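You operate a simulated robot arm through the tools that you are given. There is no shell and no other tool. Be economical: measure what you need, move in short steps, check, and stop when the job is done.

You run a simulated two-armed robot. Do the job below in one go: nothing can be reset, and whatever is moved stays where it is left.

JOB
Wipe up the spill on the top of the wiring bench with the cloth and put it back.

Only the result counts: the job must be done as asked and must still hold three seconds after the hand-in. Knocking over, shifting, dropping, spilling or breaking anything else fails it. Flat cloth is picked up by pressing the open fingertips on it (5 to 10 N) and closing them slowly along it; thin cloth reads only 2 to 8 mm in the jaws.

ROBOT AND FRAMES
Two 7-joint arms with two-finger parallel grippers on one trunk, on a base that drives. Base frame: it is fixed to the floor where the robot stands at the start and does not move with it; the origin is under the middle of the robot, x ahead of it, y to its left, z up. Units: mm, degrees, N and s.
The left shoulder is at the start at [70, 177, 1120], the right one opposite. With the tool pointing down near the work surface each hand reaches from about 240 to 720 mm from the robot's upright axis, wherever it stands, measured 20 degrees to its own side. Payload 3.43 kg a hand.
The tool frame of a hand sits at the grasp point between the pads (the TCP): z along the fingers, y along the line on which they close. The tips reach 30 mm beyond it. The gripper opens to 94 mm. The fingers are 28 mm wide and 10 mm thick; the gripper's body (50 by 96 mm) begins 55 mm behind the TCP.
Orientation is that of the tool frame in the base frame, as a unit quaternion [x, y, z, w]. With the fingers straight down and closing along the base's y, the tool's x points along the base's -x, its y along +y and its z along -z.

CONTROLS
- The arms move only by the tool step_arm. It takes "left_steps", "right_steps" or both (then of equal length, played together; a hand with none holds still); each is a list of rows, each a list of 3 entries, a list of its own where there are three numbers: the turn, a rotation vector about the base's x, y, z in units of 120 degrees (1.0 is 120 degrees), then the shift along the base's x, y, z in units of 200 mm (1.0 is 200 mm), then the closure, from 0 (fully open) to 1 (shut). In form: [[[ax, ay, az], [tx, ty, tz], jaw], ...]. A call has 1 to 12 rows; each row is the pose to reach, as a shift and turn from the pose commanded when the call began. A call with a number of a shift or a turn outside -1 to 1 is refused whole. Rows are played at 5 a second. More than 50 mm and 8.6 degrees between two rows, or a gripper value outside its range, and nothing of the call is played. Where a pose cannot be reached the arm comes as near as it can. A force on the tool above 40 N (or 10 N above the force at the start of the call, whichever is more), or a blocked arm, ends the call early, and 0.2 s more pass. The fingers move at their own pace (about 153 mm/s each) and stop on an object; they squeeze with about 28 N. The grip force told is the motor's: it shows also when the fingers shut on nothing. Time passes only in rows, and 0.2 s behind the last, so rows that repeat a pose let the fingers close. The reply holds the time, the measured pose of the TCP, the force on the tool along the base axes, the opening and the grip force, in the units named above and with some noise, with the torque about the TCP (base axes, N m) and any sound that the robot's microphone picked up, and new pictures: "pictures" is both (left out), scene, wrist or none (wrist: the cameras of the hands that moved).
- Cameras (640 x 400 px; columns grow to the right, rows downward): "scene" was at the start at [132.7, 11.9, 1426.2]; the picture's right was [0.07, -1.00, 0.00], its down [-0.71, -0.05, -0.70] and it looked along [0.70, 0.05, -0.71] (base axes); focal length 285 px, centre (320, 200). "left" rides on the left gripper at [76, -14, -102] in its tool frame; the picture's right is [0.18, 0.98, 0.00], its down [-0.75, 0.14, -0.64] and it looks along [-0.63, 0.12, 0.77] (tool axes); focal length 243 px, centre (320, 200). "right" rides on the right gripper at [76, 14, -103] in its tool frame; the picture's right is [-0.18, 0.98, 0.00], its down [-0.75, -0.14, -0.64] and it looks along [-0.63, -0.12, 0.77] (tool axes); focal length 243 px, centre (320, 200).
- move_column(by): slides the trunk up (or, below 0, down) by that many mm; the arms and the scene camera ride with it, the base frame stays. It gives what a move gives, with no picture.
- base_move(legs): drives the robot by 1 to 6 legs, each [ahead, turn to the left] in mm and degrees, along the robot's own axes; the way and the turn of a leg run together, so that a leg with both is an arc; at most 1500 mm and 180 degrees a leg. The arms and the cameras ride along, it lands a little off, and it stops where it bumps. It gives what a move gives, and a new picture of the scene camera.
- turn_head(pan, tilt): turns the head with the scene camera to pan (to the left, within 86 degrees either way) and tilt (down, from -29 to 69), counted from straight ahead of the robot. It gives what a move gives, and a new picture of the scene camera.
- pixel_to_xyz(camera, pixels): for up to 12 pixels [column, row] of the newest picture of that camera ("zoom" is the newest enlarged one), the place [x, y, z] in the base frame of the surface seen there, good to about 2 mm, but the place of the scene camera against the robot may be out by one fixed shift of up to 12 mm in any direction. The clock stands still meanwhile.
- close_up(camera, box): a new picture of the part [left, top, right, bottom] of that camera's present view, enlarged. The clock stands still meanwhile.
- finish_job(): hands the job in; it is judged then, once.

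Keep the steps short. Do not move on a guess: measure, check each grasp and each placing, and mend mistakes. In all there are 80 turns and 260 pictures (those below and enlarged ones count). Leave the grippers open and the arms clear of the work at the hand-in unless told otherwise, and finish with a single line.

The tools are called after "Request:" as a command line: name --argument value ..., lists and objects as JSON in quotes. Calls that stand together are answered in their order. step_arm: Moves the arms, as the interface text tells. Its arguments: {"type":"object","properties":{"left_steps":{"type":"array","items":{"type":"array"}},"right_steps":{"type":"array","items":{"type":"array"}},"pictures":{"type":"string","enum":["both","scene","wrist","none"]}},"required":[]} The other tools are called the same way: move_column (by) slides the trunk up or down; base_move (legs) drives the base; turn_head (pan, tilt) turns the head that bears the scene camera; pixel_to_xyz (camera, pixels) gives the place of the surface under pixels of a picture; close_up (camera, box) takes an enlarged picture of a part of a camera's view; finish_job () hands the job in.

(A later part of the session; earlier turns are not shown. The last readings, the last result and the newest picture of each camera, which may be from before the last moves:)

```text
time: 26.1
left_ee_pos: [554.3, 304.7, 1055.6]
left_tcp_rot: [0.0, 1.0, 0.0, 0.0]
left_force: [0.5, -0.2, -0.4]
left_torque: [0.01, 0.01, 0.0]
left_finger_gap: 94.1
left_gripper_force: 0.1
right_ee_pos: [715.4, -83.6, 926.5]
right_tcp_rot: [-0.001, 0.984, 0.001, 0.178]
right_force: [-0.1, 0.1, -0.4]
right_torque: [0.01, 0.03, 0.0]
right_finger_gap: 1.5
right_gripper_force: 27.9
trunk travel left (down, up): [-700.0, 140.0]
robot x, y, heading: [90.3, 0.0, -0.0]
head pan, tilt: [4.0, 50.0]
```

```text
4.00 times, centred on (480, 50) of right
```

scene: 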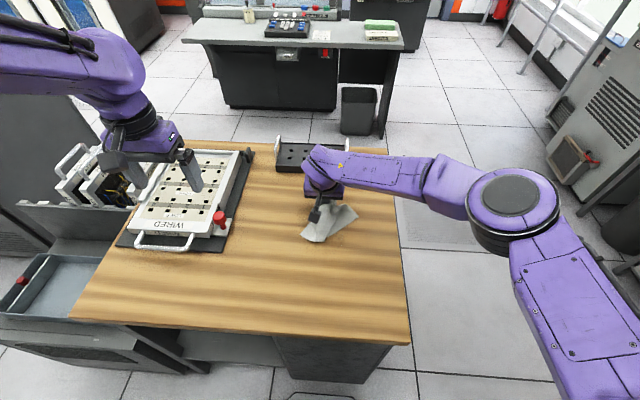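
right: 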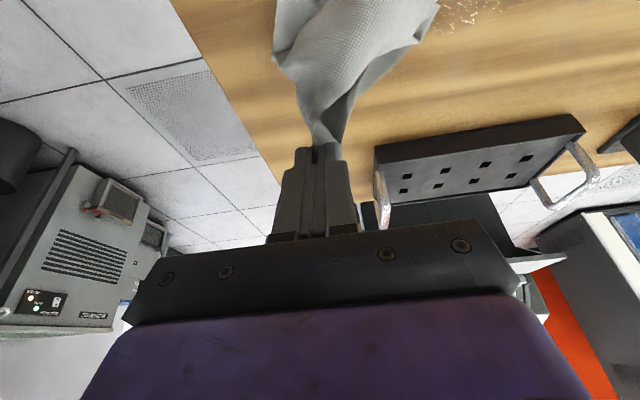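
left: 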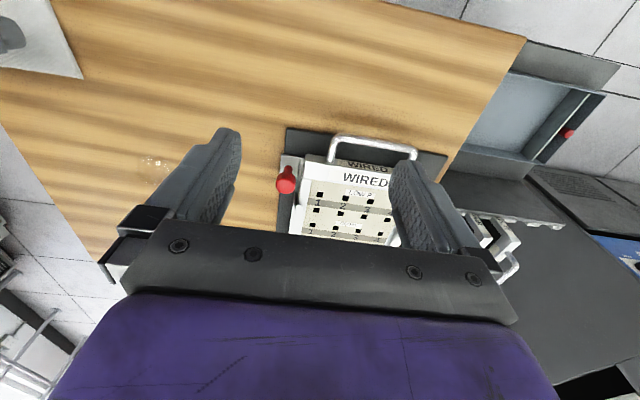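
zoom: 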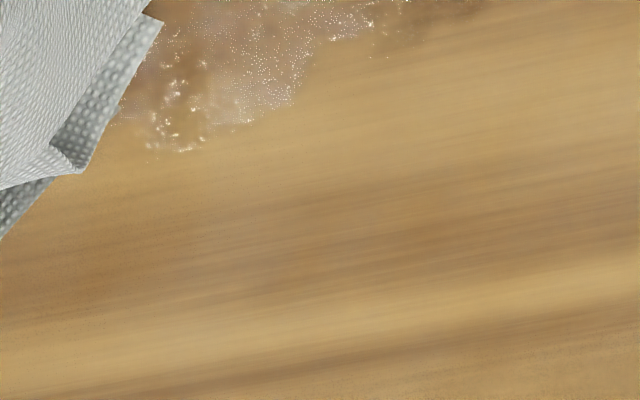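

The residue still covers about x 641–708, y 15–97. The cloth hides part of it, so I'll move it further aside to judge the whole patch.

Request:
step_arm --right_steps '[[[0, 0.06, 0], [-0.15, -0.1, 0], 1], [[0, 0.12, 0], [-0.35, -0.2, 0], 1], [[0, 0.17, 0], [-0.55, -0.25, 0], 1], [[0, 0.17, 0], [-0.7, -0.25, 0], 1], [[0, 0.17, 0], [-0.7, -0.25, 0], 1]]' --pictures "both"

Request:
close_up --camera "scene" --box '[270, 180, 370, 260]'

Request:
close_up --camera "left" --box '[80, 60, 240, 180]'

```text
time: 27.3
left_ee_pos: [555.5, 303.6, 1055.0]
left_tcp_rot: [0.0, 1.0, 0.001, 0.001]
left_force: [-0.5, 0.1, -0.3]
left_torque: [-0.01, -0.01, 0.0]
left_finger_gap: 94.0
left_gripper_force: 0.2
right_ee_pos: [574.1, -133.2, 924.1]
right_tcp_rot: [0.001, 1.0, 0.001, 0.0]
right_force: [-0.3, 0.1, -0.1]
right_torque: [-0.03, 0.03, -0.04]
right_finger_gap: 2.0
right_gripper_force: 27.9
trunk travel left (down, up): [-700.0, 140.0]
robot x, y, heading: [89.8, 2.1, -0.0]
head pan, tilt: [4.0, 50.0]
```

scene: 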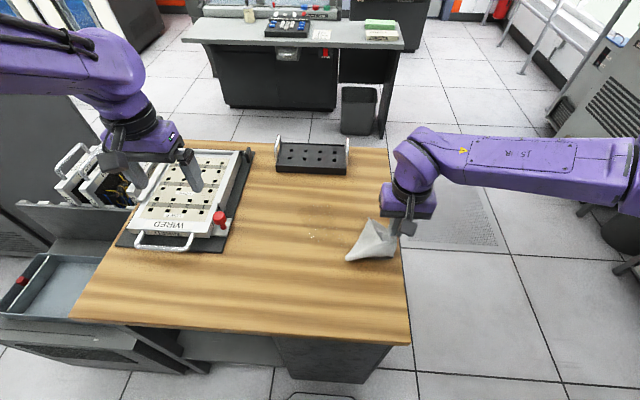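
right: 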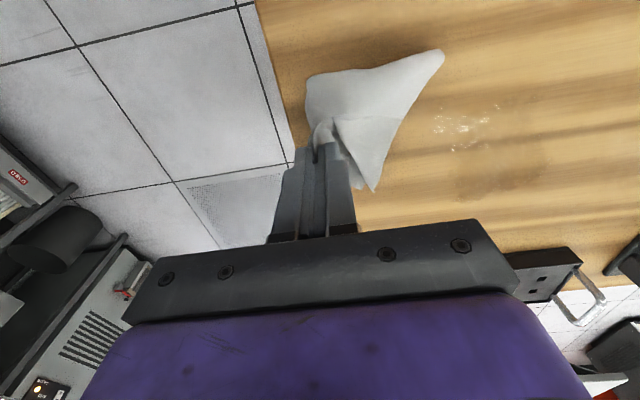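

```text
5.00 times, centred on (320, 220) of scene
```

zoom: 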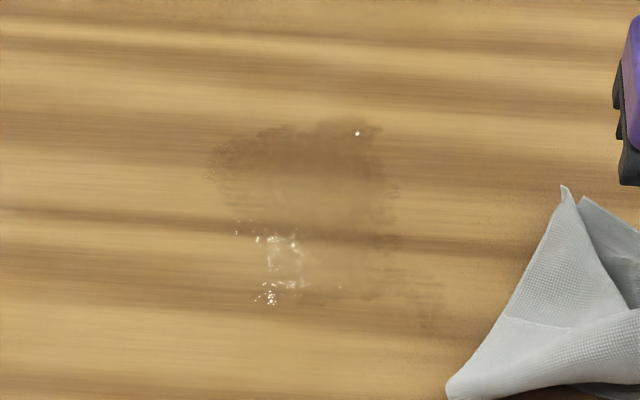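

```text
3.33 times, centred on (160, 120) of left
```

zoom: 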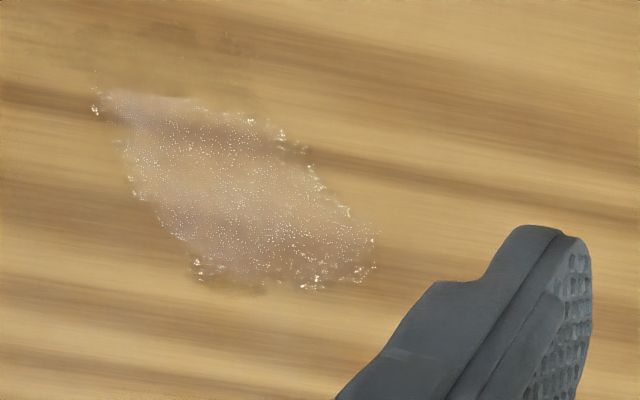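

I'll measure the corners of the remaining glossy patch in the left zoom, and the same area in the scene view.

Request:
pixel_to_xyz --camera "zoom" --pixels '[[98, 105], [150, 95], [280, 130], [375, 240], [350, 280], [200, 270], [130, 180], [240, 200], [180, 60], [90, 30]]'

Request:
pixel_to_xyz --camera "scene" --pixels '[[298, 212], [327, 206], [334, 220], [304, 224], [318, 230], [310, 239], [340, 240], [320, 216]]'

```text
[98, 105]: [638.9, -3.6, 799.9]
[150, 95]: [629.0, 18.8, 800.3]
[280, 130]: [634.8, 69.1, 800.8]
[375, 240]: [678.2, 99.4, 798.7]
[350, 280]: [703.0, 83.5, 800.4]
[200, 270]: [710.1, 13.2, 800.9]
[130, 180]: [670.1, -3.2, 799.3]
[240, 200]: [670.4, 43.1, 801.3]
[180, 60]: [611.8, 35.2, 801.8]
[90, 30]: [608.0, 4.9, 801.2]
```

```text
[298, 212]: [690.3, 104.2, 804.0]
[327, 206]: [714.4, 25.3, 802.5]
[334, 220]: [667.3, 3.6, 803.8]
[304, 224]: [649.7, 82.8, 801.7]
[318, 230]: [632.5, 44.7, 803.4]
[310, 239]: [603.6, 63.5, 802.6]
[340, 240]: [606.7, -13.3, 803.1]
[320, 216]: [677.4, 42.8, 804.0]
```

The film now spans about x 605–712, y −13 to 104, so the first wipe spread it thin. I'll do a second, denser pass, starting with the near half with the tool vertical. First I'll move to (605, −10, 842).

Request:
step_arm --right_steps '[[[0, 0, 0], [0.05, 0.15, 0], 1], [[0, 0, 0], [0.1, 0.35, 0], 1], [[0, 0, 0], [0.155, 0.55, -0.05], 1], [[0, 0, 0], [0.155, 0.615, -0.2], 1], [[0, 0, 0], [0.155, 0.615, -0.35], 1], [[0, 0, 0], [0.155, 0.615, -0.44], 1], [[0, 0, 0], [0.155, 0.615, -0.457], 1], [[0, 0, 0], [0.155, 0.615, -0.457], 1]]' --pictures "none"

```text
time: 29.1
left_ee_pos: [554.7, 302.0, 1056.8]
left_tcp_rot: [0.0, 1.0, 0.0, 0.0]
left_force: [0.1, 1.0, 0.0]
left_torque: [0.0, -0.02, -0.03]
left_finger_gap: 94.3
left_gripper_force: 0.1
right_ee_pos: [604.6, -8.1, 833.3]
right_tcp_rot: [0.001, 1.0, 0.001, 0.001]
right_force: [-0.1, 1.0, -0.2]
right_torque: [-0.01, 0.0, 0.03]
right_finger_gap: 2.0
right_gripper_force: 28.5
trunk travel left (down, up): [-700.0, 140.0]
robot x, y, heading: [91.5, -3.6, -0.2]
head pan, tilt: [4.0, 50.0]
```

I'm near contact. I'll wipe lines at x 605, 623 and 641, pressing about 8 N.

Request:
step_arm --right_steps '[[[0, 0, 0], [0, 0, -0.01], 1], [[0, 0, 0], [0, 0.19, -0.01], 1], [[0, 0, 0], [0, 0.38, -0.01], 1], [[0, 0, 0], [0, 0.565, -0.01], 1], [[0, 0, 0], [0.09, 0.565, -0.01], 1], [[0, 0, 0], [0.09, 0.38, -0.01], 1], [[0, 0, 0], [0.09, 0.19, -0.01], 1], [[0, 0, 0], [0.09, 0, -0.01], 1], [[0, 0, 0], [0.18, 0, -0.01], 1], [[0, 0, 0], [0.18, 0.19, -0.01], 1], [[0, 0, 0], [0.18, 0.38, -0.01], 1], [[0, 0, 0], [0.18, 0.565, -0.01], 1]]' --pictures "wrist"

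Request:
close_up --camera "left" --box '[60, 60, 240, 195]'

```text
time: 31.7
left_ee_pos: [554.5, 304.7, 1056.0]
left_tcp_rot: [0.0, 1.0, -0.001, 0.001]
left_force: [-0.1, 0.2, -1.0]
left_torque: [-0.01, -0.01, 0.0]
left_finger_gap: 94.2
left_gripper_force: 0.1
right_ee_pos: [642.4, 103.5, 832.8]
right_tcp_rot: [0.001, 1.0, 0.001, 0.001]
right_force: [0.2, -1.8, 3.2]
right_torque: [-0.03, -0.01, 0.01]
right_finger_gap: 2.0
right_gripper_force: 27.8
trunk travel left (down, up): [-700.0, 140.0]
robot x, y, heading: [91.3, -1.5, -0.1]
head pan, tilt: [4.0, 50.0]
```

right: 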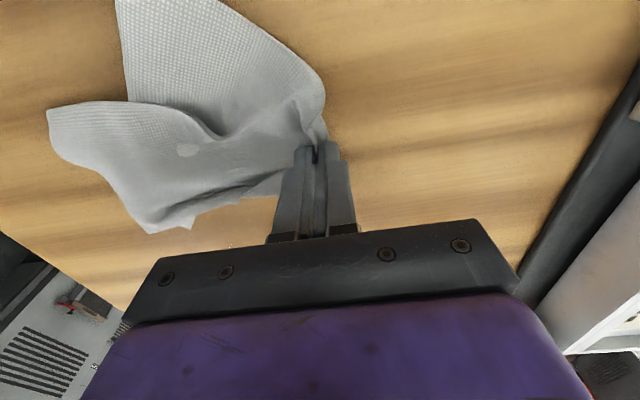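

```text
2.96 times, centred on (150, 128) of left
```

zoom: 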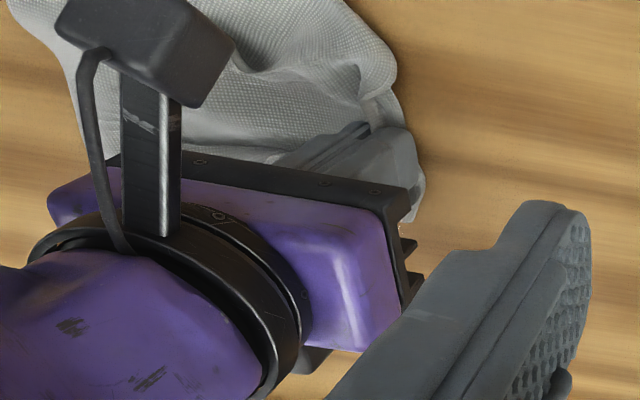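

The force is 3.2 N. I'll continue at x 658 and 674 with slightly more pressure.

Request:
step_arm --right_steps '[[[0, 0, 0], [0.08, -0.05, -0.004], 1], [[0, 0, 0], [0.08, -0.2, -0.004], 1], [[0, 0, 0], [0.08, -0.38, -0.004], 1], [[0, 0, 0], [0.08, -0.56, -0.004], 1], [[0, 0, 0], [0.16, -0.56, -0.004], 1], [[0, 0, 0], [0.16, -0.38, -0.004], 1], [[0, 0, 0], [0.16, -0.2, -0.004], 1], [[0, 0, 0], [0.16, -0.1, -0.004], 1], [[0, 0, 0], [0.23, -0.25, -0.004], 1], [[0, 0, 0], [0.23, -0.4, -0.004], 1], [[0, 0, 0], [0.23, -0.56, -0.004], 1]]' --pictures "wrist"

Request:
close_up --camera "left" --box '[60, 60, 240, 195]'

```text
time: 34.1
left_ee_pos: [553.9, 302.4, 1056.7]
left_tcp_rot: [0.0, 1.0, 0.0, 0.001]
left_force: [0.2, -0.1, -0.4]
left_torque: [-0.03, -0.02, -0.01]
left_finger_gap: 94.0
left_gripper_force: 0.1
right_ee_pos: [687.4, -9.2, 832.0]
right_tcp_rot: [0.001, 1.0, 0.0, 0.001]
right_force: [0.7, 1.8, 8.0]
right_torque: [0.14, 0.03, 0.02]
right_finger_gap: 1.7
right_gripper_force: 28.2
trunk travel left (down, up): [-700.0, 140.0]
robot x, y, heading: [91.9, -2.3, 0.2]
head pan, tilt: [4.0, 50.0]
```

right: 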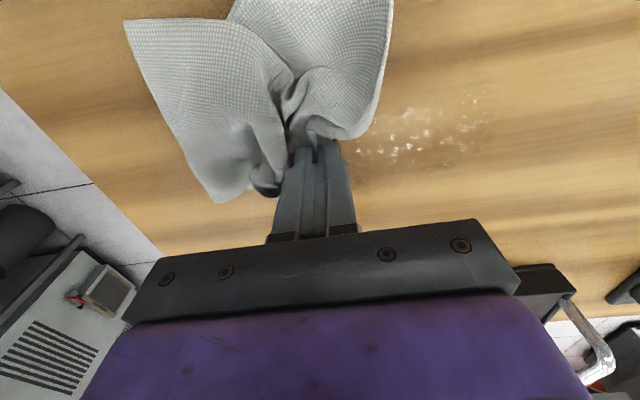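

```text
2.96 times, centred on (150, 128) of left
```

zoom: 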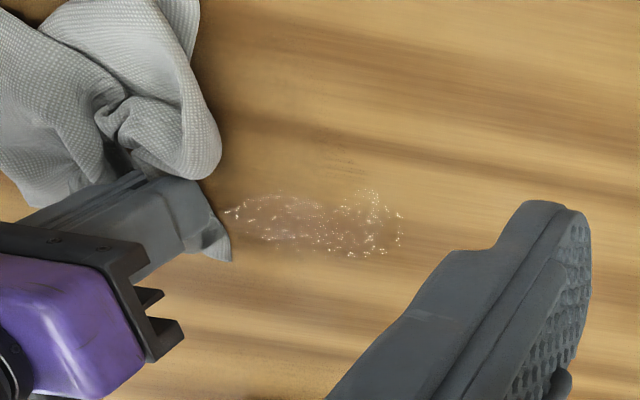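

That's clear progress. Only a strip remains, in the left zoom at (225–405, 190–260). I'll measure it.

Request:
pixel_to_xyz --camera "zoom" --pixels '[[228, 210], [280, 190], [370, 190], [403, 215], [400, 245], [350, 260], [280, 250]]'

```text
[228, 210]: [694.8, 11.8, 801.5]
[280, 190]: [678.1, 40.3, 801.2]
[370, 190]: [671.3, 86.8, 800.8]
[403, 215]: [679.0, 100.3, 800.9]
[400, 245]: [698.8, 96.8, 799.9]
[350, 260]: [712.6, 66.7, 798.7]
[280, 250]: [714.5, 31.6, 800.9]
```

The remainder is x 670–715, y 10–100. To reach it with the tool vertical, which wiped better, I'll lift the cloth and drive 35 mm further. The gap to the cabinet is about 65 mm.

Request:
step_arm --right_steps '[[[0, 0, 0], [-0.1, 0, 0.15], 1], [[0, 0, 0], [-0.25, 0, 0.35], 1], [[0, 0, 0], [-0.25, 0, 0.35], 1]]' --pictures "none"

Request:
base_move --legs '[[35, 0]]'

```text
time: 34.9
left_ee_pos: [554.8, 303.3, 1055.2]
left_tcp_rot: [0.0, 1.0, -0.001, 0.0]
left_force: [0.4, -0.4, -0.5]
left_torque: [0.0, 0.01, 0.0]
left_finger_gap: 94.0
left_gripper_force: 0.2
right_ee_pos: [636.1, -7.3, 900.2]
right_tcp_rot: [0.001, 1.0, 0.001, 0.0]
right_force: [0.4, 1.0, -0.8]
right_torque: [-0.02, 0.03, 0.04]
right_finger_gap: 1.9
right_gripper_force: 28.0
trunk travel left (down, up): [-700.0, 140.0]
robot x, y, heading: [89.6, -1.6, -0.2]
head pan, tilt: [4.0, 50.0]
```

```text
time: 36.0
left_ee_pos: [591.5, 303.4, 1054.2]
left_tcp_rot: [0.0, 1.0, -0.001, -0.003]
left_force: [0.9, 0.5, -0.8]
left_torque: [-0.01, 0.01, 0.02]
left_finger_gap: 94.0
left_gripper_force: 0.1
right_ee_pos: [671.4, -7.7, 899.3]
right_tcp_rot: [0.001, 1.0, 0.001, -0.002]
right_force: [0.0, -0.1, 0.3]
right_torque: [0.03, -0.01, 0.01]
right_finger_gap: 2.1
right_gripper_force: 28.4
trunk travel left (down, up): [-700.0, 140.0]
robot x, y, heading: [127.8, -0.5, -0.0]
head pan, tilt: [4.0, 50.0]
stopped in leg 1: the robot was blocked; the commanded pose is now the measured one
```

scene: 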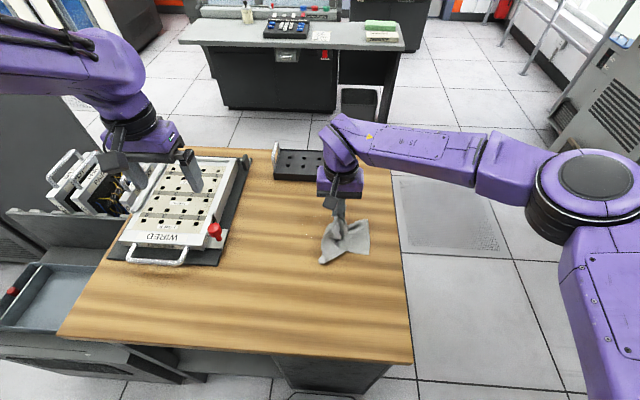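

The base was blocked right at the end of the leg, near x 127, so it must be touching the bench. I'll back off 12 mm and look at the bench.

Request:
base_move --legs '[[-12, 0]]'

Request:
pixel_to_xyz --camera "scene" --pixels '[[100, 330], [406, 355], [300, 237], [245, 345]]'

Request:
close_up --camera "left" --box '[60, 40, 240, 175]'

```text
time: 36.7
left_ee_pos: [577.8, 303.5, 1055.0]
left_tcp_rot: [-0.001, 1.0, 0.0, -0.001]
left_force: [-0.4, -0.3, -0.2]
left_torque: [0.0, -0.04, 0.0]
left_finger_gap: 93.6
left_gripper_force: 0.0
right_ee_pos: [658.7, -6.9, 898.8]
right_tcp_rot: [0.0, 1.0, -0.001, 0.0]
right_force: [-0.2, -0.1, -0.8]
right_torque: [0.01, 0.02, -0.01]
right_finger_gap: 1.9
right_gripper_force: 27.8
trunk travel left (down, up): [-700.0, 140.0]
robot x, y, heading: [114.1, 1.7, 0.0]
head pan, tilt: [4.0, 50.0]
```

scene: 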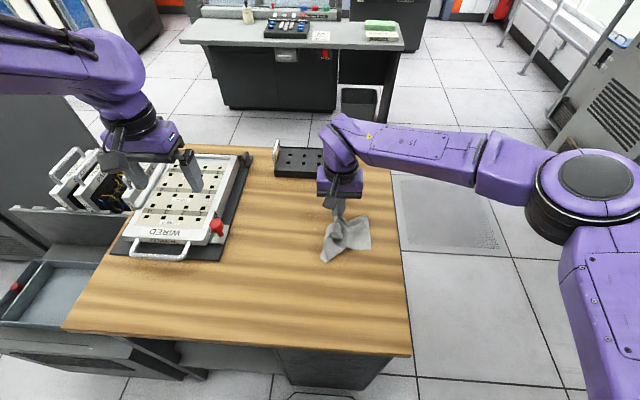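

```text
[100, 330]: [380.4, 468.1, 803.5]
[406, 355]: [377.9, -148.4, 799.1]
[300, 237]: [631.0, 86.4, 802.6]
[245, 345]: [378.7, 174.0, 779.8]
```

```text
2.96 times, centred on (150, 108) of left
```

zoom: 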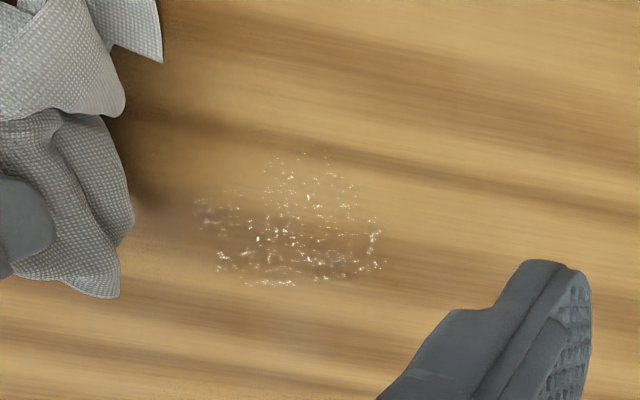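

The bench edge is unchanged at about x 378. I'll measure the remaining patch.

Request:
pixel_to_xyz --camera "zoom" --pixels '[[200, 205], [220, 265], [275, 285], [380, 265], [375, 230], [330, 155], [275, 160], [280, 230]]'

```text
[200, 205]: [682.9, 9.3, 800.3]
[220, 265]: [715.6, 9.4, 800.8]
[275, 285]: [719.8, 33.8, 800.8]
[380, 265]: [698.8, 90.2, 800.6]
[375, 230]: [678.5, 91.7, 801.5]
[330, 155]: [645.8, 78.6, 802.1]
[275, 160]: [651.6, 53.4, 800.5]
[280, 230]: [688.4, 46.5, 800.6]
```

The residue is x 646–720, y 9–92. I'll lower at (662, 0).

Request:
step_arm --right_steps '[[[0, 0, 0], [0.02, 0.035, -0.15], 1], [[0, 0, 0], [0.02, 0.035, -0.28], 1], [[0, 0, 0], [0.02, 0.035, -0.33], 1], [[0, 0, 0], [0.02, 0.035, -0.335], 1], [[0, 0, 0], [0.02, 0.035, -0.335], 1]]' --pictures "none"

```text
time: 37.9
left_ee_pos: [576.0, 302.4, 1056.6]
left_tcp_rot: [-0.001, 1.0, 0.001, 0.0]
left_force: [0.2, 0.9, -0.5]
left_torque: [-0.01, -0.02, 0.0]
left_finger_gap: 94.1
left_gripper_force: 0.0
right_ee_pos: [661.0, -1.6, 833.3]
right_tcp_rot: [0.0, 1.0, 0.001, 0.001]
right_force: [-0.4, 0.5, 1.1]
right_torque: [0.05, 0.05, -0.02]
right_finger_gap: 2.1
right_gripper_force: 27.9
trunk travel left (down, up): [-700.0, 140.0]
robot x, y, heading: [115.5, -1.5, 0.1]
head pan, tilt: [4.0, 50.0]
```

Contact is starting. I'll wipe lines at x 661, 677 and 693 with about 8 N.

Request:
step_arm --right_steps '[[[0, 0, 0], [0, 0.17, -0.009], 1], [[0, 0, 0], [0, 0.34, -0.009], 1], [[0, 0, 0], [0, 0.49, -0.009], 1], [[0, 0, 0], [0.08, 0.48, -0.009], 1], [[0, 0, 0], [0.08, 0.3, -0.009], 1], [[0, 0, 0], [0.08, 0.12, -0.009], 1], [[0, 0, 0], [0.08, 0, -0.009], 1], [[0, 0, 0], [0.16, 0, -0.009], 1], [[0, 0, 0], [0.16, 0.16, -0.009], 1], [[0, 0, 0], [0.16, 0.32, -0.009], 1], [[0, 0, 0], [0.16, 0.46, -0.009], 1], [[0, 0, 0], [0.16, 0.3, -0.009], 1]]' --pictures "none"

```text
time: 40.5
left_ee_pos: [574.1, 301.8, 1057.5]
left_tcp_rot: [0.0, 1.0, 0.0, 0.001]
left_force: [-0.1, 0.2, 0.3]
left_torque: [0.03, 0.0, 0.0]
left_finger_gap: 93.9
left_gripper_force: 0.1
right_ee_pos: [689.8, 59.5, 832.0]
right_tcp_rot: [0.001, 1.0, 0.002, 0.0]
right_force: [-1.4, 5.2, 15.8]
right_torque: [0.3, 0.01, 0.01]
right_finger_gap: 2.3
right_gripper_force: 28.5
trunk travel left (down, up): [-700.0, 140.0]
robot x, y, heading: [111.5, -2.8, -0.0]
head pan, tilt: [4.0, 50.0]
```

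The force is 15.8 N, so I'll ease off slightly and wipe the far lines at x 707 and 721.

Request:
step_arm --right_steps '[[[0, 0, 0], [0.07, 0.13, 0.003], 1], [[0, 0, 0], [0.07, 0, 0.003], 1], [[0, 0, 0], [0.07, -0.15, 0.003], 1], [[0, 0, 0], [0.07, -0.3, 0.003], 1], [[0, 0, 0], [0.14, -0.3, 0.003], 1], [[0, 0, 0], [0.14, -0.15, 0.003], 1], [[0, 0, 0], [0.14, 0, 0.003], 1], [[0, 0, 0], [0.14, 0.1, 0.003], 1], [[0, 0, 0], [0.14, -0.05, 0.003], 1], [[0, 0, 0], [0.14, -0.25, 0.003], 1], [[0, 0, 0], [0.1, -0.4, 0.003], 1]]' --pictures "wrist"

Request:
close_up --camera "left" --box '[60, 40, 240, 175]'

```text
time: 42.9
left_ee_pos: [575.4, 303.4, 1056.5]
left_tcp_rot: [0.0, 1.0, 0.0, 0.0]
left_force: [0.0, 0.0, 0.6]
left_torque: [0.01, -0.03, -0.03]
left_finger_gap: 94.1
left_gripper_force: 0.0
right_ee_pos: [711.4, -20.9, 832.5]
right_tcp_rot: [0.001, 1.0, 0.002, 0.001]
right_force: [1.8, -0.4, 3.2]
right_torque: [0.04, -0.06, -0.05]
right_finger_gap: 1.8
right_gripper_force: 28.3
right hand out of reach, approached as far as the arm can: row 8
trunk travel left (down, up): [-700.0, 140.0]
robot x, y, heading: [112.4, 0.6, 0.1]
head pan, tilt: [4.0, 50.0]
```

right: 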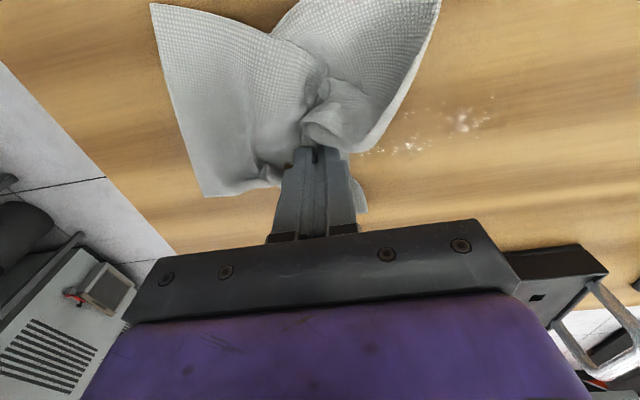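

```text
2.96 times, centred on (150, 108) of left
```

zoom: 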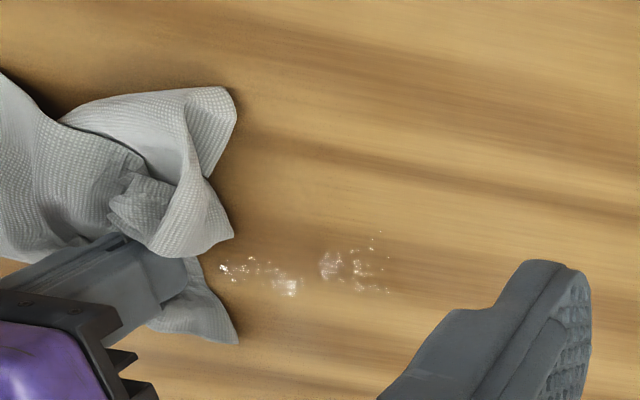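

Only small spots remain. I'll measure them.

Request:
pixel_to_xyz --camera "zoom" --pixels '[[225, 270], [250, 260], [290, 285], [330, 263], [360, 255], [385, 290], [375, 235], [340, 280]]'

```text
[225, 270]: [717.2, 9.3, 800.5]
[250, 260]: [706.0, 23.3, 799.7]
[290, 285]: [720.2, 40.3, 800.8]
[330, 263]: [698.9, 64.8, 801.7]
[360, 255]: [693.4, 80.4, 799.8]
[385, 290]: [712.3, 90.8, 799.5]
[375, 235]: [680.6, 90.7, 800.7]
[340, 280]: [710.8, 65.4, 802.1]
```

The spots lie in x 680–722, y 5–92. I'll do another vertical pass over that strip with a little more pressure.

Request:
step_arm --right_steps '[[[0, 0, 0], [0, 0.1, -0.004], 1], [[0, 0, 0], [0, 0.25, -0.004], 1], [[0, 0, 0], [0, 0.4, -0.004], 1], [[0, 0, 0], [0.06, 0.38, -0.004], 1], [[0, 0, 0], [0.06, 0.22, -0.004], 1], [[0, 0, 0], [0.06, 0.08, -0.004], 1], [[0, 0, 0], [-0.06, 0.1, -0.004], 1], [[0, 0, 0], [-0.06, 0.27, -0.004], 1], [[0, 0, 0], [-0.06, 0.42, -0.004], 1], [[0, 0, 0], [-0.08, 0.52, -0.004], 1], [[0, 0, 0], [-0.14, 0.56, -0.004], 1], [[0, 0, 0], [-0.1, 0.4, -0.004], 1]]' --pictures "none"

Request:
step_arm --right_steps '[[[0, 0, 0], [0, 0, 0.1], 1], [[0, -0.05, 0], [0.05, 0.05, 0.1], 1], [[0, -0.1, 0], [0.1, 0.1, 0.08], 1], [[0, -0.1, 0], [0.1, 0.1, 0.03], 1], [[0, -0.1, 0], [0.1, 0.1, 0.02], 1], [[0, -0.1, 0], [0.1, 0.1, 0.02], 1]]' --pictures "wrist"

```text
time: 45.5
left_ee_pos: [573.9, 302.0, 1057.6]
left_tcp_rot: [0.0, 1.0, 0.0, 0.001]
left_force: [0.3, -0.1, -0.9]
left_torque: [0.02, 0.0, 0.02]
left_finger_gap: 93.9
left_gripper_force: 0.0
right_ee_pos: [690.4, 57.0, 831.3]
right_tcp_rot: [0.001, 1.0, 0.001, 0.001]
right_force: [-1.1, 4.1, 12.9]
right_torque: [0.21, 0.06, 0.01]
right_finger_gap: 2.1
right_gripper_force: 28.4
right hand out of reach, approached as far as the arm can: row 4
trunk travel left (down, up): [-700.0, 140.0]
robot x, y, heading: [111.0, 2.2, 0.1]
head pan, tilt: [4.0, 50.0]
```

```text
time: 46.9
left_ee_pos: [576.3, 302.6, 1056.3]
left_tcp_rot: [0.0, 1.0, 0.001, 0.001]
left_force: [-0.2, -0.5, 0.5]
left_torque: [0.03, 0.0, 0.01]
left_finger_gap: 94.3
left_gripper_force: 0.0
right_ee_pos: [713.2, 79.9, 835.2]
right_tcp_rot: [0.001, 0.994, 0.001, 0.105]
right_force: [0.6, -0.2, 1.3]
right_torque: [-0.03, 0.01, -0.02]
right_finger_gap: 1.8
right_gripper_force: 28.6
trunk travel left (down, up): [-700.0, 140.0]
robot x, y, heading: [109.4, 1.4, -0.3]
head pan, tilt: [4.0, 50.0]
```

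right: 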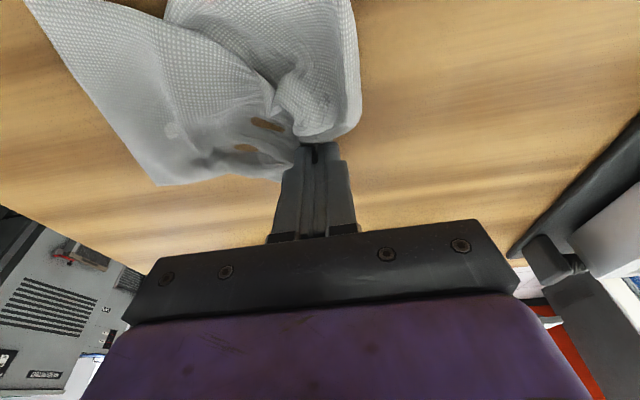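

The tool is tilted 12° at (713, 80), just in contact. I'll wipe the far-left corner and the far edge.

Request:
step_arm --right_steps '[[[0, 0, 0], [0, 0, -0.008], 1], [[0, 0, 0], [0, 0.1, -0.008], 1], [[0, 0, 0], [-0.1, 0.1, -0.008], 1], [[0, 0, 0], [-0.1, -0.1, -0.008], 1], [[0, 0, 0], [-0.02, -0.1, -0.008], 1], [[0, 0, 0], [-0.02, 0.1, -0.008], 1], [[0, 0, 0], [0.07, 0.08, -0.008], 1], [[0, 0, 0], [0.07, -0.1, -0.008], 1], [[0, 0, 0], [0.07, -0.27, -0.008], 1], [[0, 0, 0], [0.07, -0.4, -0.008], 1], [[0, 0, 0], [0, -0.4, -0.008], 1], [[0, 0, 0], [0, -0.55, 0.1], 1]]' --pictures "wrist"

Request:
close_up --camera "left" --box '[60, 40, 240, 175]'

Request:
close_up --camera "scene" --box '[260, 170, 380, 270]'

```text
time: 49.5
left_ee_pos: [576.0, 301.7, 1056.8]
left_tcp_rot: [0.0, 1.0, 0.001, -0.001]
left_force: [0.4, -0.2, 0.3]
left_torque: [0.03, 0.02, -0.01]
left_finger_gap: 94.0
left_gripper_force: 0.0
right_ee_pos: [713.6, -30.9, 855.1]
right_tcp_rot: [0.001, 0.994, 0.001, 0.105]
right_force: [0.6, -0.1, 0.6]
right_torque: [0.03, 0.0, 0.0]
right_finger_gap: 1.9
right_gripper_force: 28.4
trunk travel left (down, up): [-700.0, 140.0]
robot x, y, heading: [111.7, 1.5, -0.7]
head pan, tilt: [4.0, 50.0]
```

right: 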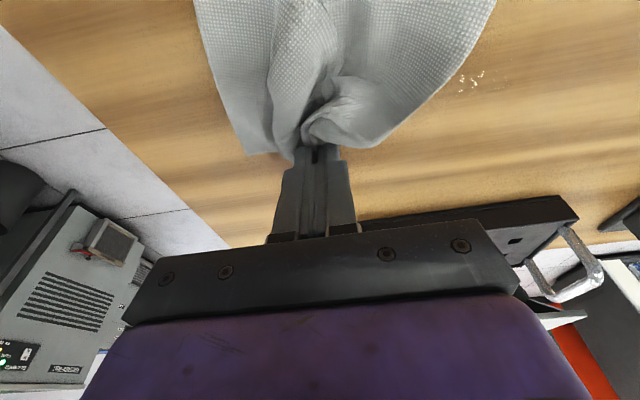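

```text
2.96 times, centred on (150, 108) of left
```

zoom: 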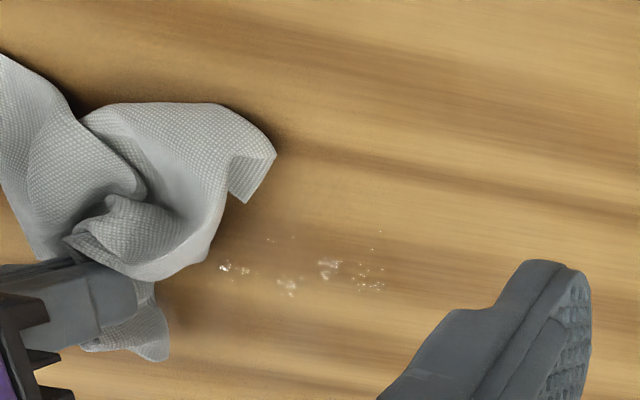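

```text
4.00 times, centred on (320, 220) of scene
```

zoom: 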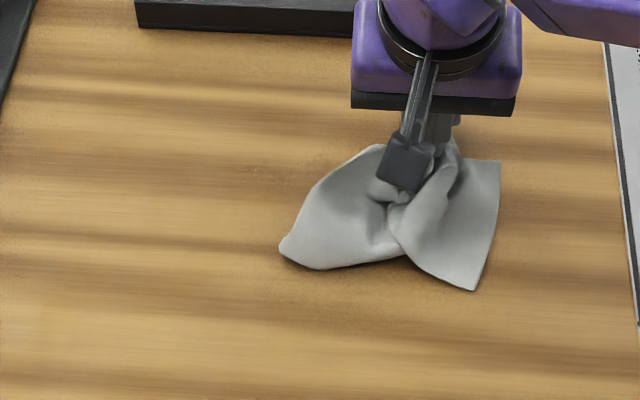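

Small spots remain. I'll measure them exactly.

Request:
close_up --camera "left" --box '[110, 95, 200, 150]'

Request:
pixel_to_xyz --camera "right" --pixels '[[462, 80], [480, 75], [474, 88], [445, 120]]'

```text
7.11 times, centred on (155, 122) of left
```

zoom: 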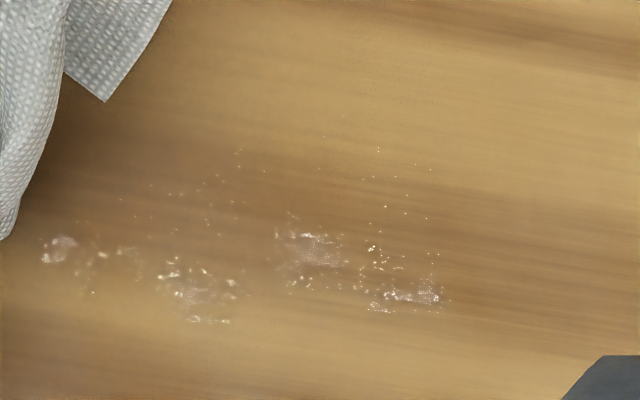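

```text
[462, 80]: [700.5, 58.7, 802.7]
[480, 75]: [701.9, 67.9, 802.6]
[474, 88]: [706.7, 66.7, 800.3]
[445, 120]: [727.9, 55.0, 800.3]
```

Request:
pixel_to_xyz --camera "zoom" --pixels '[[60, 248], [100, 255], [190, 290], [220, 320], [315, 248], [415, 297], [375, 250], [380, 180], [240, 165], [210, 230]]'

```text
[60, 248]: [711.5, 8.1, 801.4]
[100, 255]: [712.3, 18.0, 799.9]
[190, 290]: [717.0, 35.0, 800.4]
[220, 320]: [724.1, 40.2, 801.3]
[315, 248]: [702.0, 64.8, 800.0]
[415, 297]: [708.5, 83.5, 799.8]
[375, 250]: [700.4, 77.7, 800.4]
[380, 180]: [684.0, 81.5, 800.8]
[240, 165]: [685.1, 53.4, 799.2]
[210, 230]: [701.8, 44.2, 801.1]
```

Spots are at (711, 8), (717, 35), (724, 40), (702, 65) and (708, 83). I'll wipe across them with strokes along x (692–735), stepping in y.

Request:
step_arm --right_steps '[[[0, 0, 0], [-0.105, 0.15, -0.06], 1], [[0, 0, 0], [-0.105, 0.15, -0.11], 1], [[0, 0, 0], [0.11, 0.15, -0.11], 1], [[0, 0, 0], [0.11, 0.22, -0.11], 1], [[0, 0, 0], [-0.105, 0.22, -0.11], 1], [[0, 0, 0], [-0.105, 0.29, -0.11], 1], [[0, 0, 0], [0.11, 0.29, -0.11], 1], [[0, 0, 0], [0.11, 0.36, -0.11], 1], [[0, 0, 0], [-0.105, 0.36, -0.11], 1], [[0, 0, 0], [-0.105, 0.43, -0.11], 1], [[0, 0, 0], [0.11, 0.43, -0.11], 1], [[0, 0, 0], [0.11, 0.5, -0.11], 1]]' --pictures "none"

Request:
step_arm --right_steps '[[[0, 0, 0], [-0.215, 0, 0], 1], [[0, 0, 0], [-0.215, 0.07, 0], 1], [[0, 0, 0], [-0.02, 0.07, 0], 1], [[0, 0, 0], [-0.02, 0.14, 0], 1], [[0, 0, 0], [-0.215, 0.14, 0], 1], [[0, 0, 0], [-0.3, 0.06, 0], 1], [[0, 0, 0], [-0.08, 0.05, 0], 1], [[0, 0, 0], [-0.25, -0.05, 0], 1], [[0, 0, 0], [-0.25, -0.25, 0], 1], [[0, 0, 0], [-0.25, -0.42, 0], 1], [[0, 0, 0], [-0.2, -0.5, 0.15], 1], [[0, 0, 0], [-0.2, -0.7, 0.25], 1]]' --pictures "wrist"

Request:
close_up --camera "left" --box '[80, 60, 220, 160]'

```text
time: 52.1
left_ee_pos: [576.0, 302.8, 1056.5]
left_tcp_rot: [0.0, 1.0, 0.0, 0.001]
left_force: [-0.4, -0.3, 0.6]
left_torque: [-0.03, 0.01, -0.01]
left_finger_gap: 94.0
left_gripper_force: 0.0
right_ee_pos: [733.0, 68.4, 835.7]
right_tcp_rot: [0.0, 0.995, 0.001, 0.105]
right_force: [1.1, -1.7, 2.5]
right_torque: [-0.07, -0.02, 0.0]
right_finger_gap: 2.1
right_gripper_force: 27.9
trunk travel left (down, up): [-700.0, 140.0]
robot x, y, heading: [113.7, 1.5, 0.0]
head pan, tilt: [4.0, 50.0]
```

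```text
time: 54.7
left_ee_pos: [574.7, 300.5, 1056.8]
left_tcp_rot: [0.0, 1.0, 0.001, 0.001]
left_force: [-0.2, 0.2, -0.3]
left_torque: [0.02, -0.02, 0.0]
left_finger_gap: 94.1
left_gripper_force: 0.1
right_ee_pos: [694.2, -74.1, 882.0]
right_tcp_rot: [0.001, 0.995, 0.002, 0.104]
right_force: [-0.4, 0.1, 0.1]
right_torque: [-0.01, -0.03, 0.01]
right_finger_gap: 1.8
right_gripper_force: 27.9
trunk travel left (down, up): [-700.0, 140.0]
robot x, y, heading: [112.1, 2.6, -0.1]
head pan, tilt: [4.0, 50.0]
```

right: 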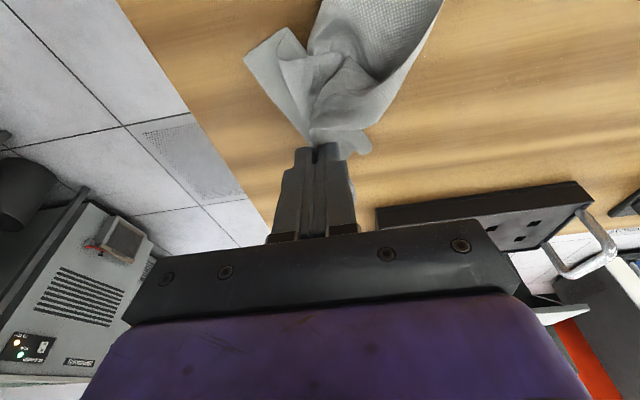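

```text
4.00 times, centred on (150, 110) of left
```

zoom: 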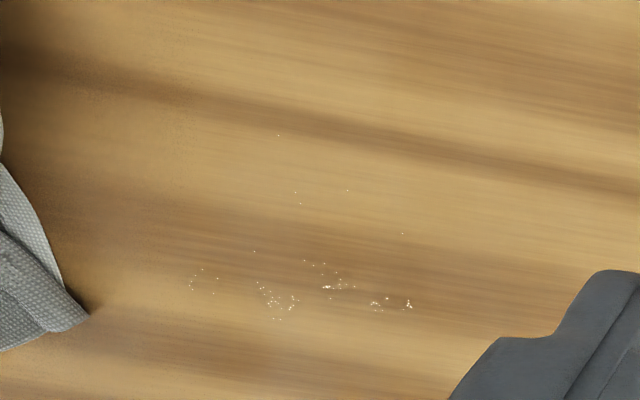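

Only faint specks are left. I'll do another pass with lines at x 722, 708, 694 and 682.

Request:
step_arm --right_steps '[[[0, 0, 0], [0.1, 0.2, -0.1], 1], [[0, 0, 0], [0.14, 0.36, -0.25], 1], [[0, 0, 0], [0.14, 0.58, -0.255], 1], [[0, 0, 0], [0.14, 0.8, -0.255], 1], [[0, 0, 0], [0.07, 0.83, -0.255], 1], [[0, 0, 0], [0.07, 0.6, -0.255], 1], [[0, 0, 0], [0.07, 0.37, -0.255], 1], [[0, 0, 0], [0, 0.37, -0.255], 1], [[0, 0, 0], [0, 0.6, -0.255], 1], [[0, 0, 0], [0, 0.83, -0.255], 1], [[0, 0, 0], [-0.06, 0.82, -0.255], 1], [[0, 0, 0], [-0.06, 0.6, -0.255], 1]]' --pictures "none"

Request:
step_arm --right_steps '[[[0, 0, 0], [0.2, 0, 0], 1], [[0, 0, 0], [0.2, -0.07, 0], 1], [[0, 0, 0], [0, -0.07, 0], 1], [[0, 0, 0], [0, -0.14, 0], 1], [[0, 0, 0], [0.2, -0.14, 0], 1], [[0, 0, 0], [0.2, -0.21, 0], 1], [[0, 0, 0], [0, -0.21, 0], 1], [[0, 0, 0], [-0.1, -0.1, 0], 1], [[0, 0, 0], [-0.1, 0.1, 0], 1], [[0, 0, 0], [0.1, 0.1, 0], 1], [[0, 0, 0], [0.1, 0.2, 0], 1], [[0, 0, 0], [0, 0.1, 0], 1]]' --pictures "none"

Request:
step_arm --right_steps '[[[0, 0, 0], [0, -0.1, 0.1], 1], [[0, 0, 0], [0, -0.3, 0.2], 1], [[0, 0, 0], [0, -0.5, 0.3], 1], [[0, 0, 0], [0, -0.7, 0.4], 1], [[0, 0, 0], [0, -0.7, 0.4], 1]]' --pictures "wrist"

Request:
close_up --camera "left" --box '[80, 40, 220, 160]'

Request:
close_up --camera "scene" --box '[260, 170, 380, 270]'

```text
time: 57.3
left_ee_pos: [574.9, 301.4, 1056.9]
left_tcp_rot: [0.0, 1.0, 0.0, 0.0]
left_force: [0.3, -0.3, 0.2]
left_torque: [0.02, 0.0, 0.0]
left_finger_gap: 94.1
left_gripper_force: 0.0
right_ee_pos: [682.8, 48.5, 833.4]
right_tcp_rot: [-0.001, 0.994, 0.003, 0.105]
right_force: [-2.0, 5.5, 13.7]
right_torque: [0.14, 0.15, -0.03]
right_finger_gap: 1.9
right_gripper_force: 27.9
trunk travel left (down, up): [-700.0, 140.0]
robot x, y, heading: [112.5, -0.2, 0.0]
head pan, tilt: [4.0, 50.0]
```

```text
time: 59.9
left_ee_pos: [574.5, 302.9, 1058.0]
left_tcp_rot: [-0.001, 1.0, 0.0, 0.001]
left_force: [-0.4, 0.1, 0.8]
left_torque: [0.03, 0.02, -0.02]
left_finger_gap: 94.0
left_gripper_force: 0.0
right_ee_pos: [682.6, 69.9, 833.7]
right_tcp_rot: [0.0, 0.994, 0.001, 0.107]
right_force: [4.7, 6.4, 20.9]
right_torque: [0.12, -0.06, -0.05]
right_finger_gap: 1.9
right_gripper_force: 27.8
trunk travel left (down, up): [-700.0, 140.0]
robot x, y, heading: [111.4, 1.3, 0.0]
head pan, tilt: [4.0, 50.0]
```

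```text
time: 61.1
left_ee_pos: [575.9, 303.3, 1055.6]
left_tcp_rot: [0.0, 1.0, -0.001, 0.0]
left_force: [0.1, 0.2, -0.7]
left_torque: [-0.01, -0.01, -0.01]
left_finger_gap: 94.0
left_gripper_force: 0.0
right_ee_pos: [681.0, -71.3, 911.8]
right_tcp_rot: [0.001, 0.995, 0.001, 0.104]
right_force: [-0.2, 0.2, -0.8]
right_torque: [0.03, 0.03, -0.02]
right_finger_gap: 2.0
right_gripper_force: 28.0
trunk travel left (down, up): [-700.0, 140.0]
robot x, y, heading: [110.4, -2.1, -0.0]
head pan, tilt: [4.0, 50.0]
```

right: 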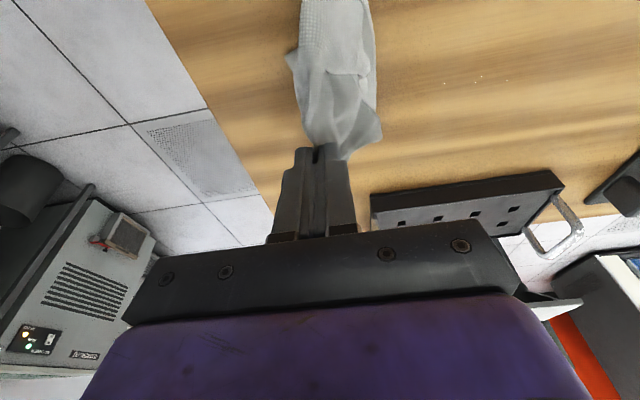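

```text
3.33 times, centred on (150, 100) of left
```

zoom: 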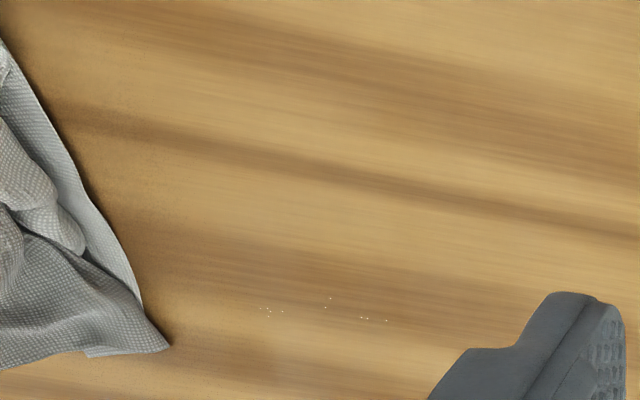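

```text
4.00 times, centred on (320, 220) of scene
```

zoom: 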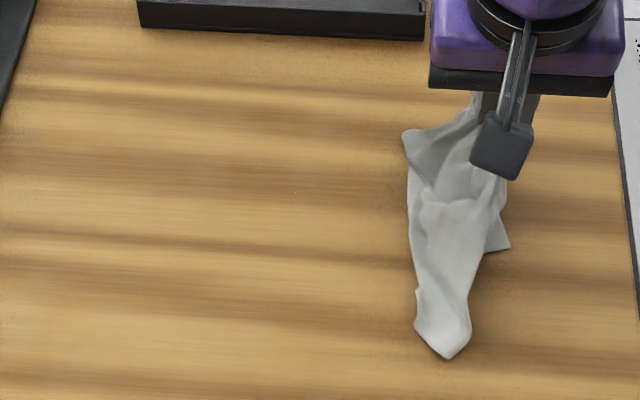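

It's nearly perfect, with a few specks left. I'll locate them and finish them off.

Request:
pixel_to_xyz --camera "right" --pixels '[[446, 84], [478, 77], [483, 84]]'

Request:
close_up --camera "left" --box '[120, 110, 190, 150]'

Request:
pixel_to_xyz --camera "zoom" --pixels '[[100, 250], [320, 200], [430, 250], [540, 270]]'

```text
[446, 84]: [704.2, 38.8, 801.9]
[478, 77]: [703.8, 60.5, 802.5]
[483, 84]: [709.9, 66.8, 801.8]
```

```text
9.14 times, centred on (155, 130) of left
```

zoom: 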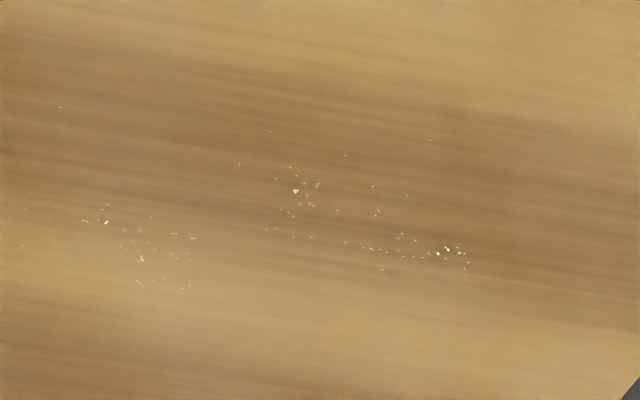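

```text
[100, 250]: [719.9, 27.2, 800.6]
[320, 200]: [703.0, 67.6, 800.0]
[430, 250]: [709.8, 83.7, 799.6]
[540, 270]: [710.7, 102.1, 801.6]
```

I'll make a final pass over x 705–732, y 9–97.

Request:
step_arm --right_steps '[[[0, 0, 0], [0.1, 0.15, -0.15], 1], [[0, 0, 0], [0.2, 0.3, -0.3], 1], [[0, 0, 0], [0.25, 0.4, -0.397], 1], [[0, 0, 0], [0.25, 0.6, -0.397], 1], [[0, 0, 0], [0.25, 0.8, -0.397], 1], [[0, 0, 0], [0.19, 0.83, -0.397], 1], [[0, 0, 0], [0.19, 0.62, -0.397], 1], [[0, 0, 0], [0.19, 0.4, -0.397], 1], [[0, 0, 0], [0.13, 0.4, -0.397], 1], [[0, 0, 0], [0.13, 0.62, -0.397], 1], [[0, 0, 0], [0.13, 0.83, -0.397], 1], [[0, 0, 0], [0.19, 0.7, -0.397], 1]]' --pictures "none"

Request:
step_arm --right_steps '[[[0, 0, 0], [-0.12, 0, 0], 1], [[0, 0, 0], [0.06, -0.07, 0], 1], [[0, 0, 0], [-0.14, -0.11, 0], 1], [[0, 0, 0], [0.06, -0.15, 0], 1], [[0, 0, 0], [-0.14, -0.2, 0], 1], [[0, 0, 0], [0.06, -0.25, 0], 1], [[0, 0, 0], [-0.14, -0.3, 0], 1], [[0, 0, 0], [-0.14, -0.35, 0.15], 1], [[0, 0, 0], [-0.14, -0.5, 0.3], 1], [[0, 0, 0], [-0.14, -0.68, 0.4], 1], [[0, 0, 0], [-0.14, -0.8, 0.45], 1], [[0, 0, 0], [-0.14, -0.8, 0.45], 1]]' --pictures "wrist"

Request:
close_up --camera "left" --box '[110, 90, 210, 155]'

```text
time: 63.7
left_ee_pos: [575.1, 301.3, 1056.8]
left_tcp_rot: [0.0, 1.0, 0.001, 0.001]
left_force: [0.1, -0.3, 0.8]
left_torque: [-0.01, 0.02, 0.01]
left_finger_gap: 94.1
left_gripper_force: 0.0
right_ee_pos: [720.3, 71.4, 833.9]
right_tcp_rot: [0.0, 0.994, 0.003, 0.105]
right_force: [-1.0, 2.4, 6.9]
right_torque: [0.08, 0.07, -0.01]
right_finger_gap: 2.0
right_gripper_force: 28.2
trunk travel left (down, up): [-700.0, 140.0]
robot x, y, heading: [114.7, 1.1, -0.1]
head pan, tilt: [4.0, 50.0]
```

```text
time: 66.3
left_ee_pos: [576.2, 304.3, 1055.8]
left_tcp_rot: [0.0, 1.0, 0.0, 0.0]
left_force: [-0.5, -0.8, -0.1]
left_torque: [0.0, -0.01, -0.01]
left_finger_gap: 94.2
left_gripper_force: 0.1
right_ee_pos: [693.4, -90.9, 922.7]
right_tcp_rot: [0.001, 0.994, 0.001, 0.105]
right_force: [-1.2, 0.0, -0.9]
right_torque: [-0.02, -0.01, 0.01]
right_finger_gap: 1.8
right_gripper_force: 27.9
trunk travel left (down, up): [-700.0, 140.0]
robot x, y, heading: [114.8, -1.4, 0.1]
head pan, tilt: [4.0, 50.0]
```

right: 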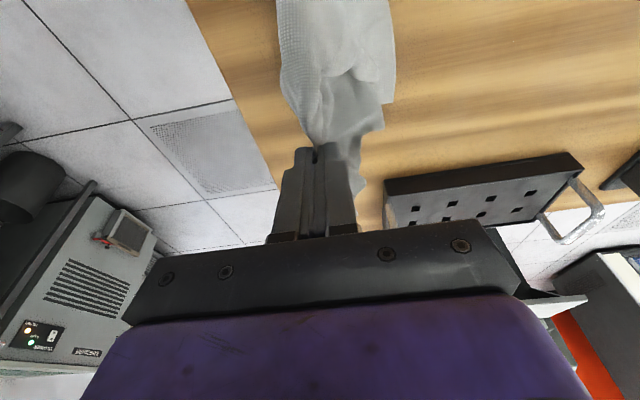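

```text
6.15 times, centred on (160, 122) of left
```

zoom: 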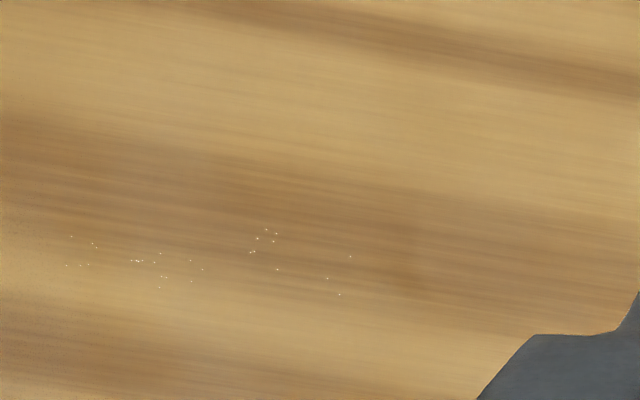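

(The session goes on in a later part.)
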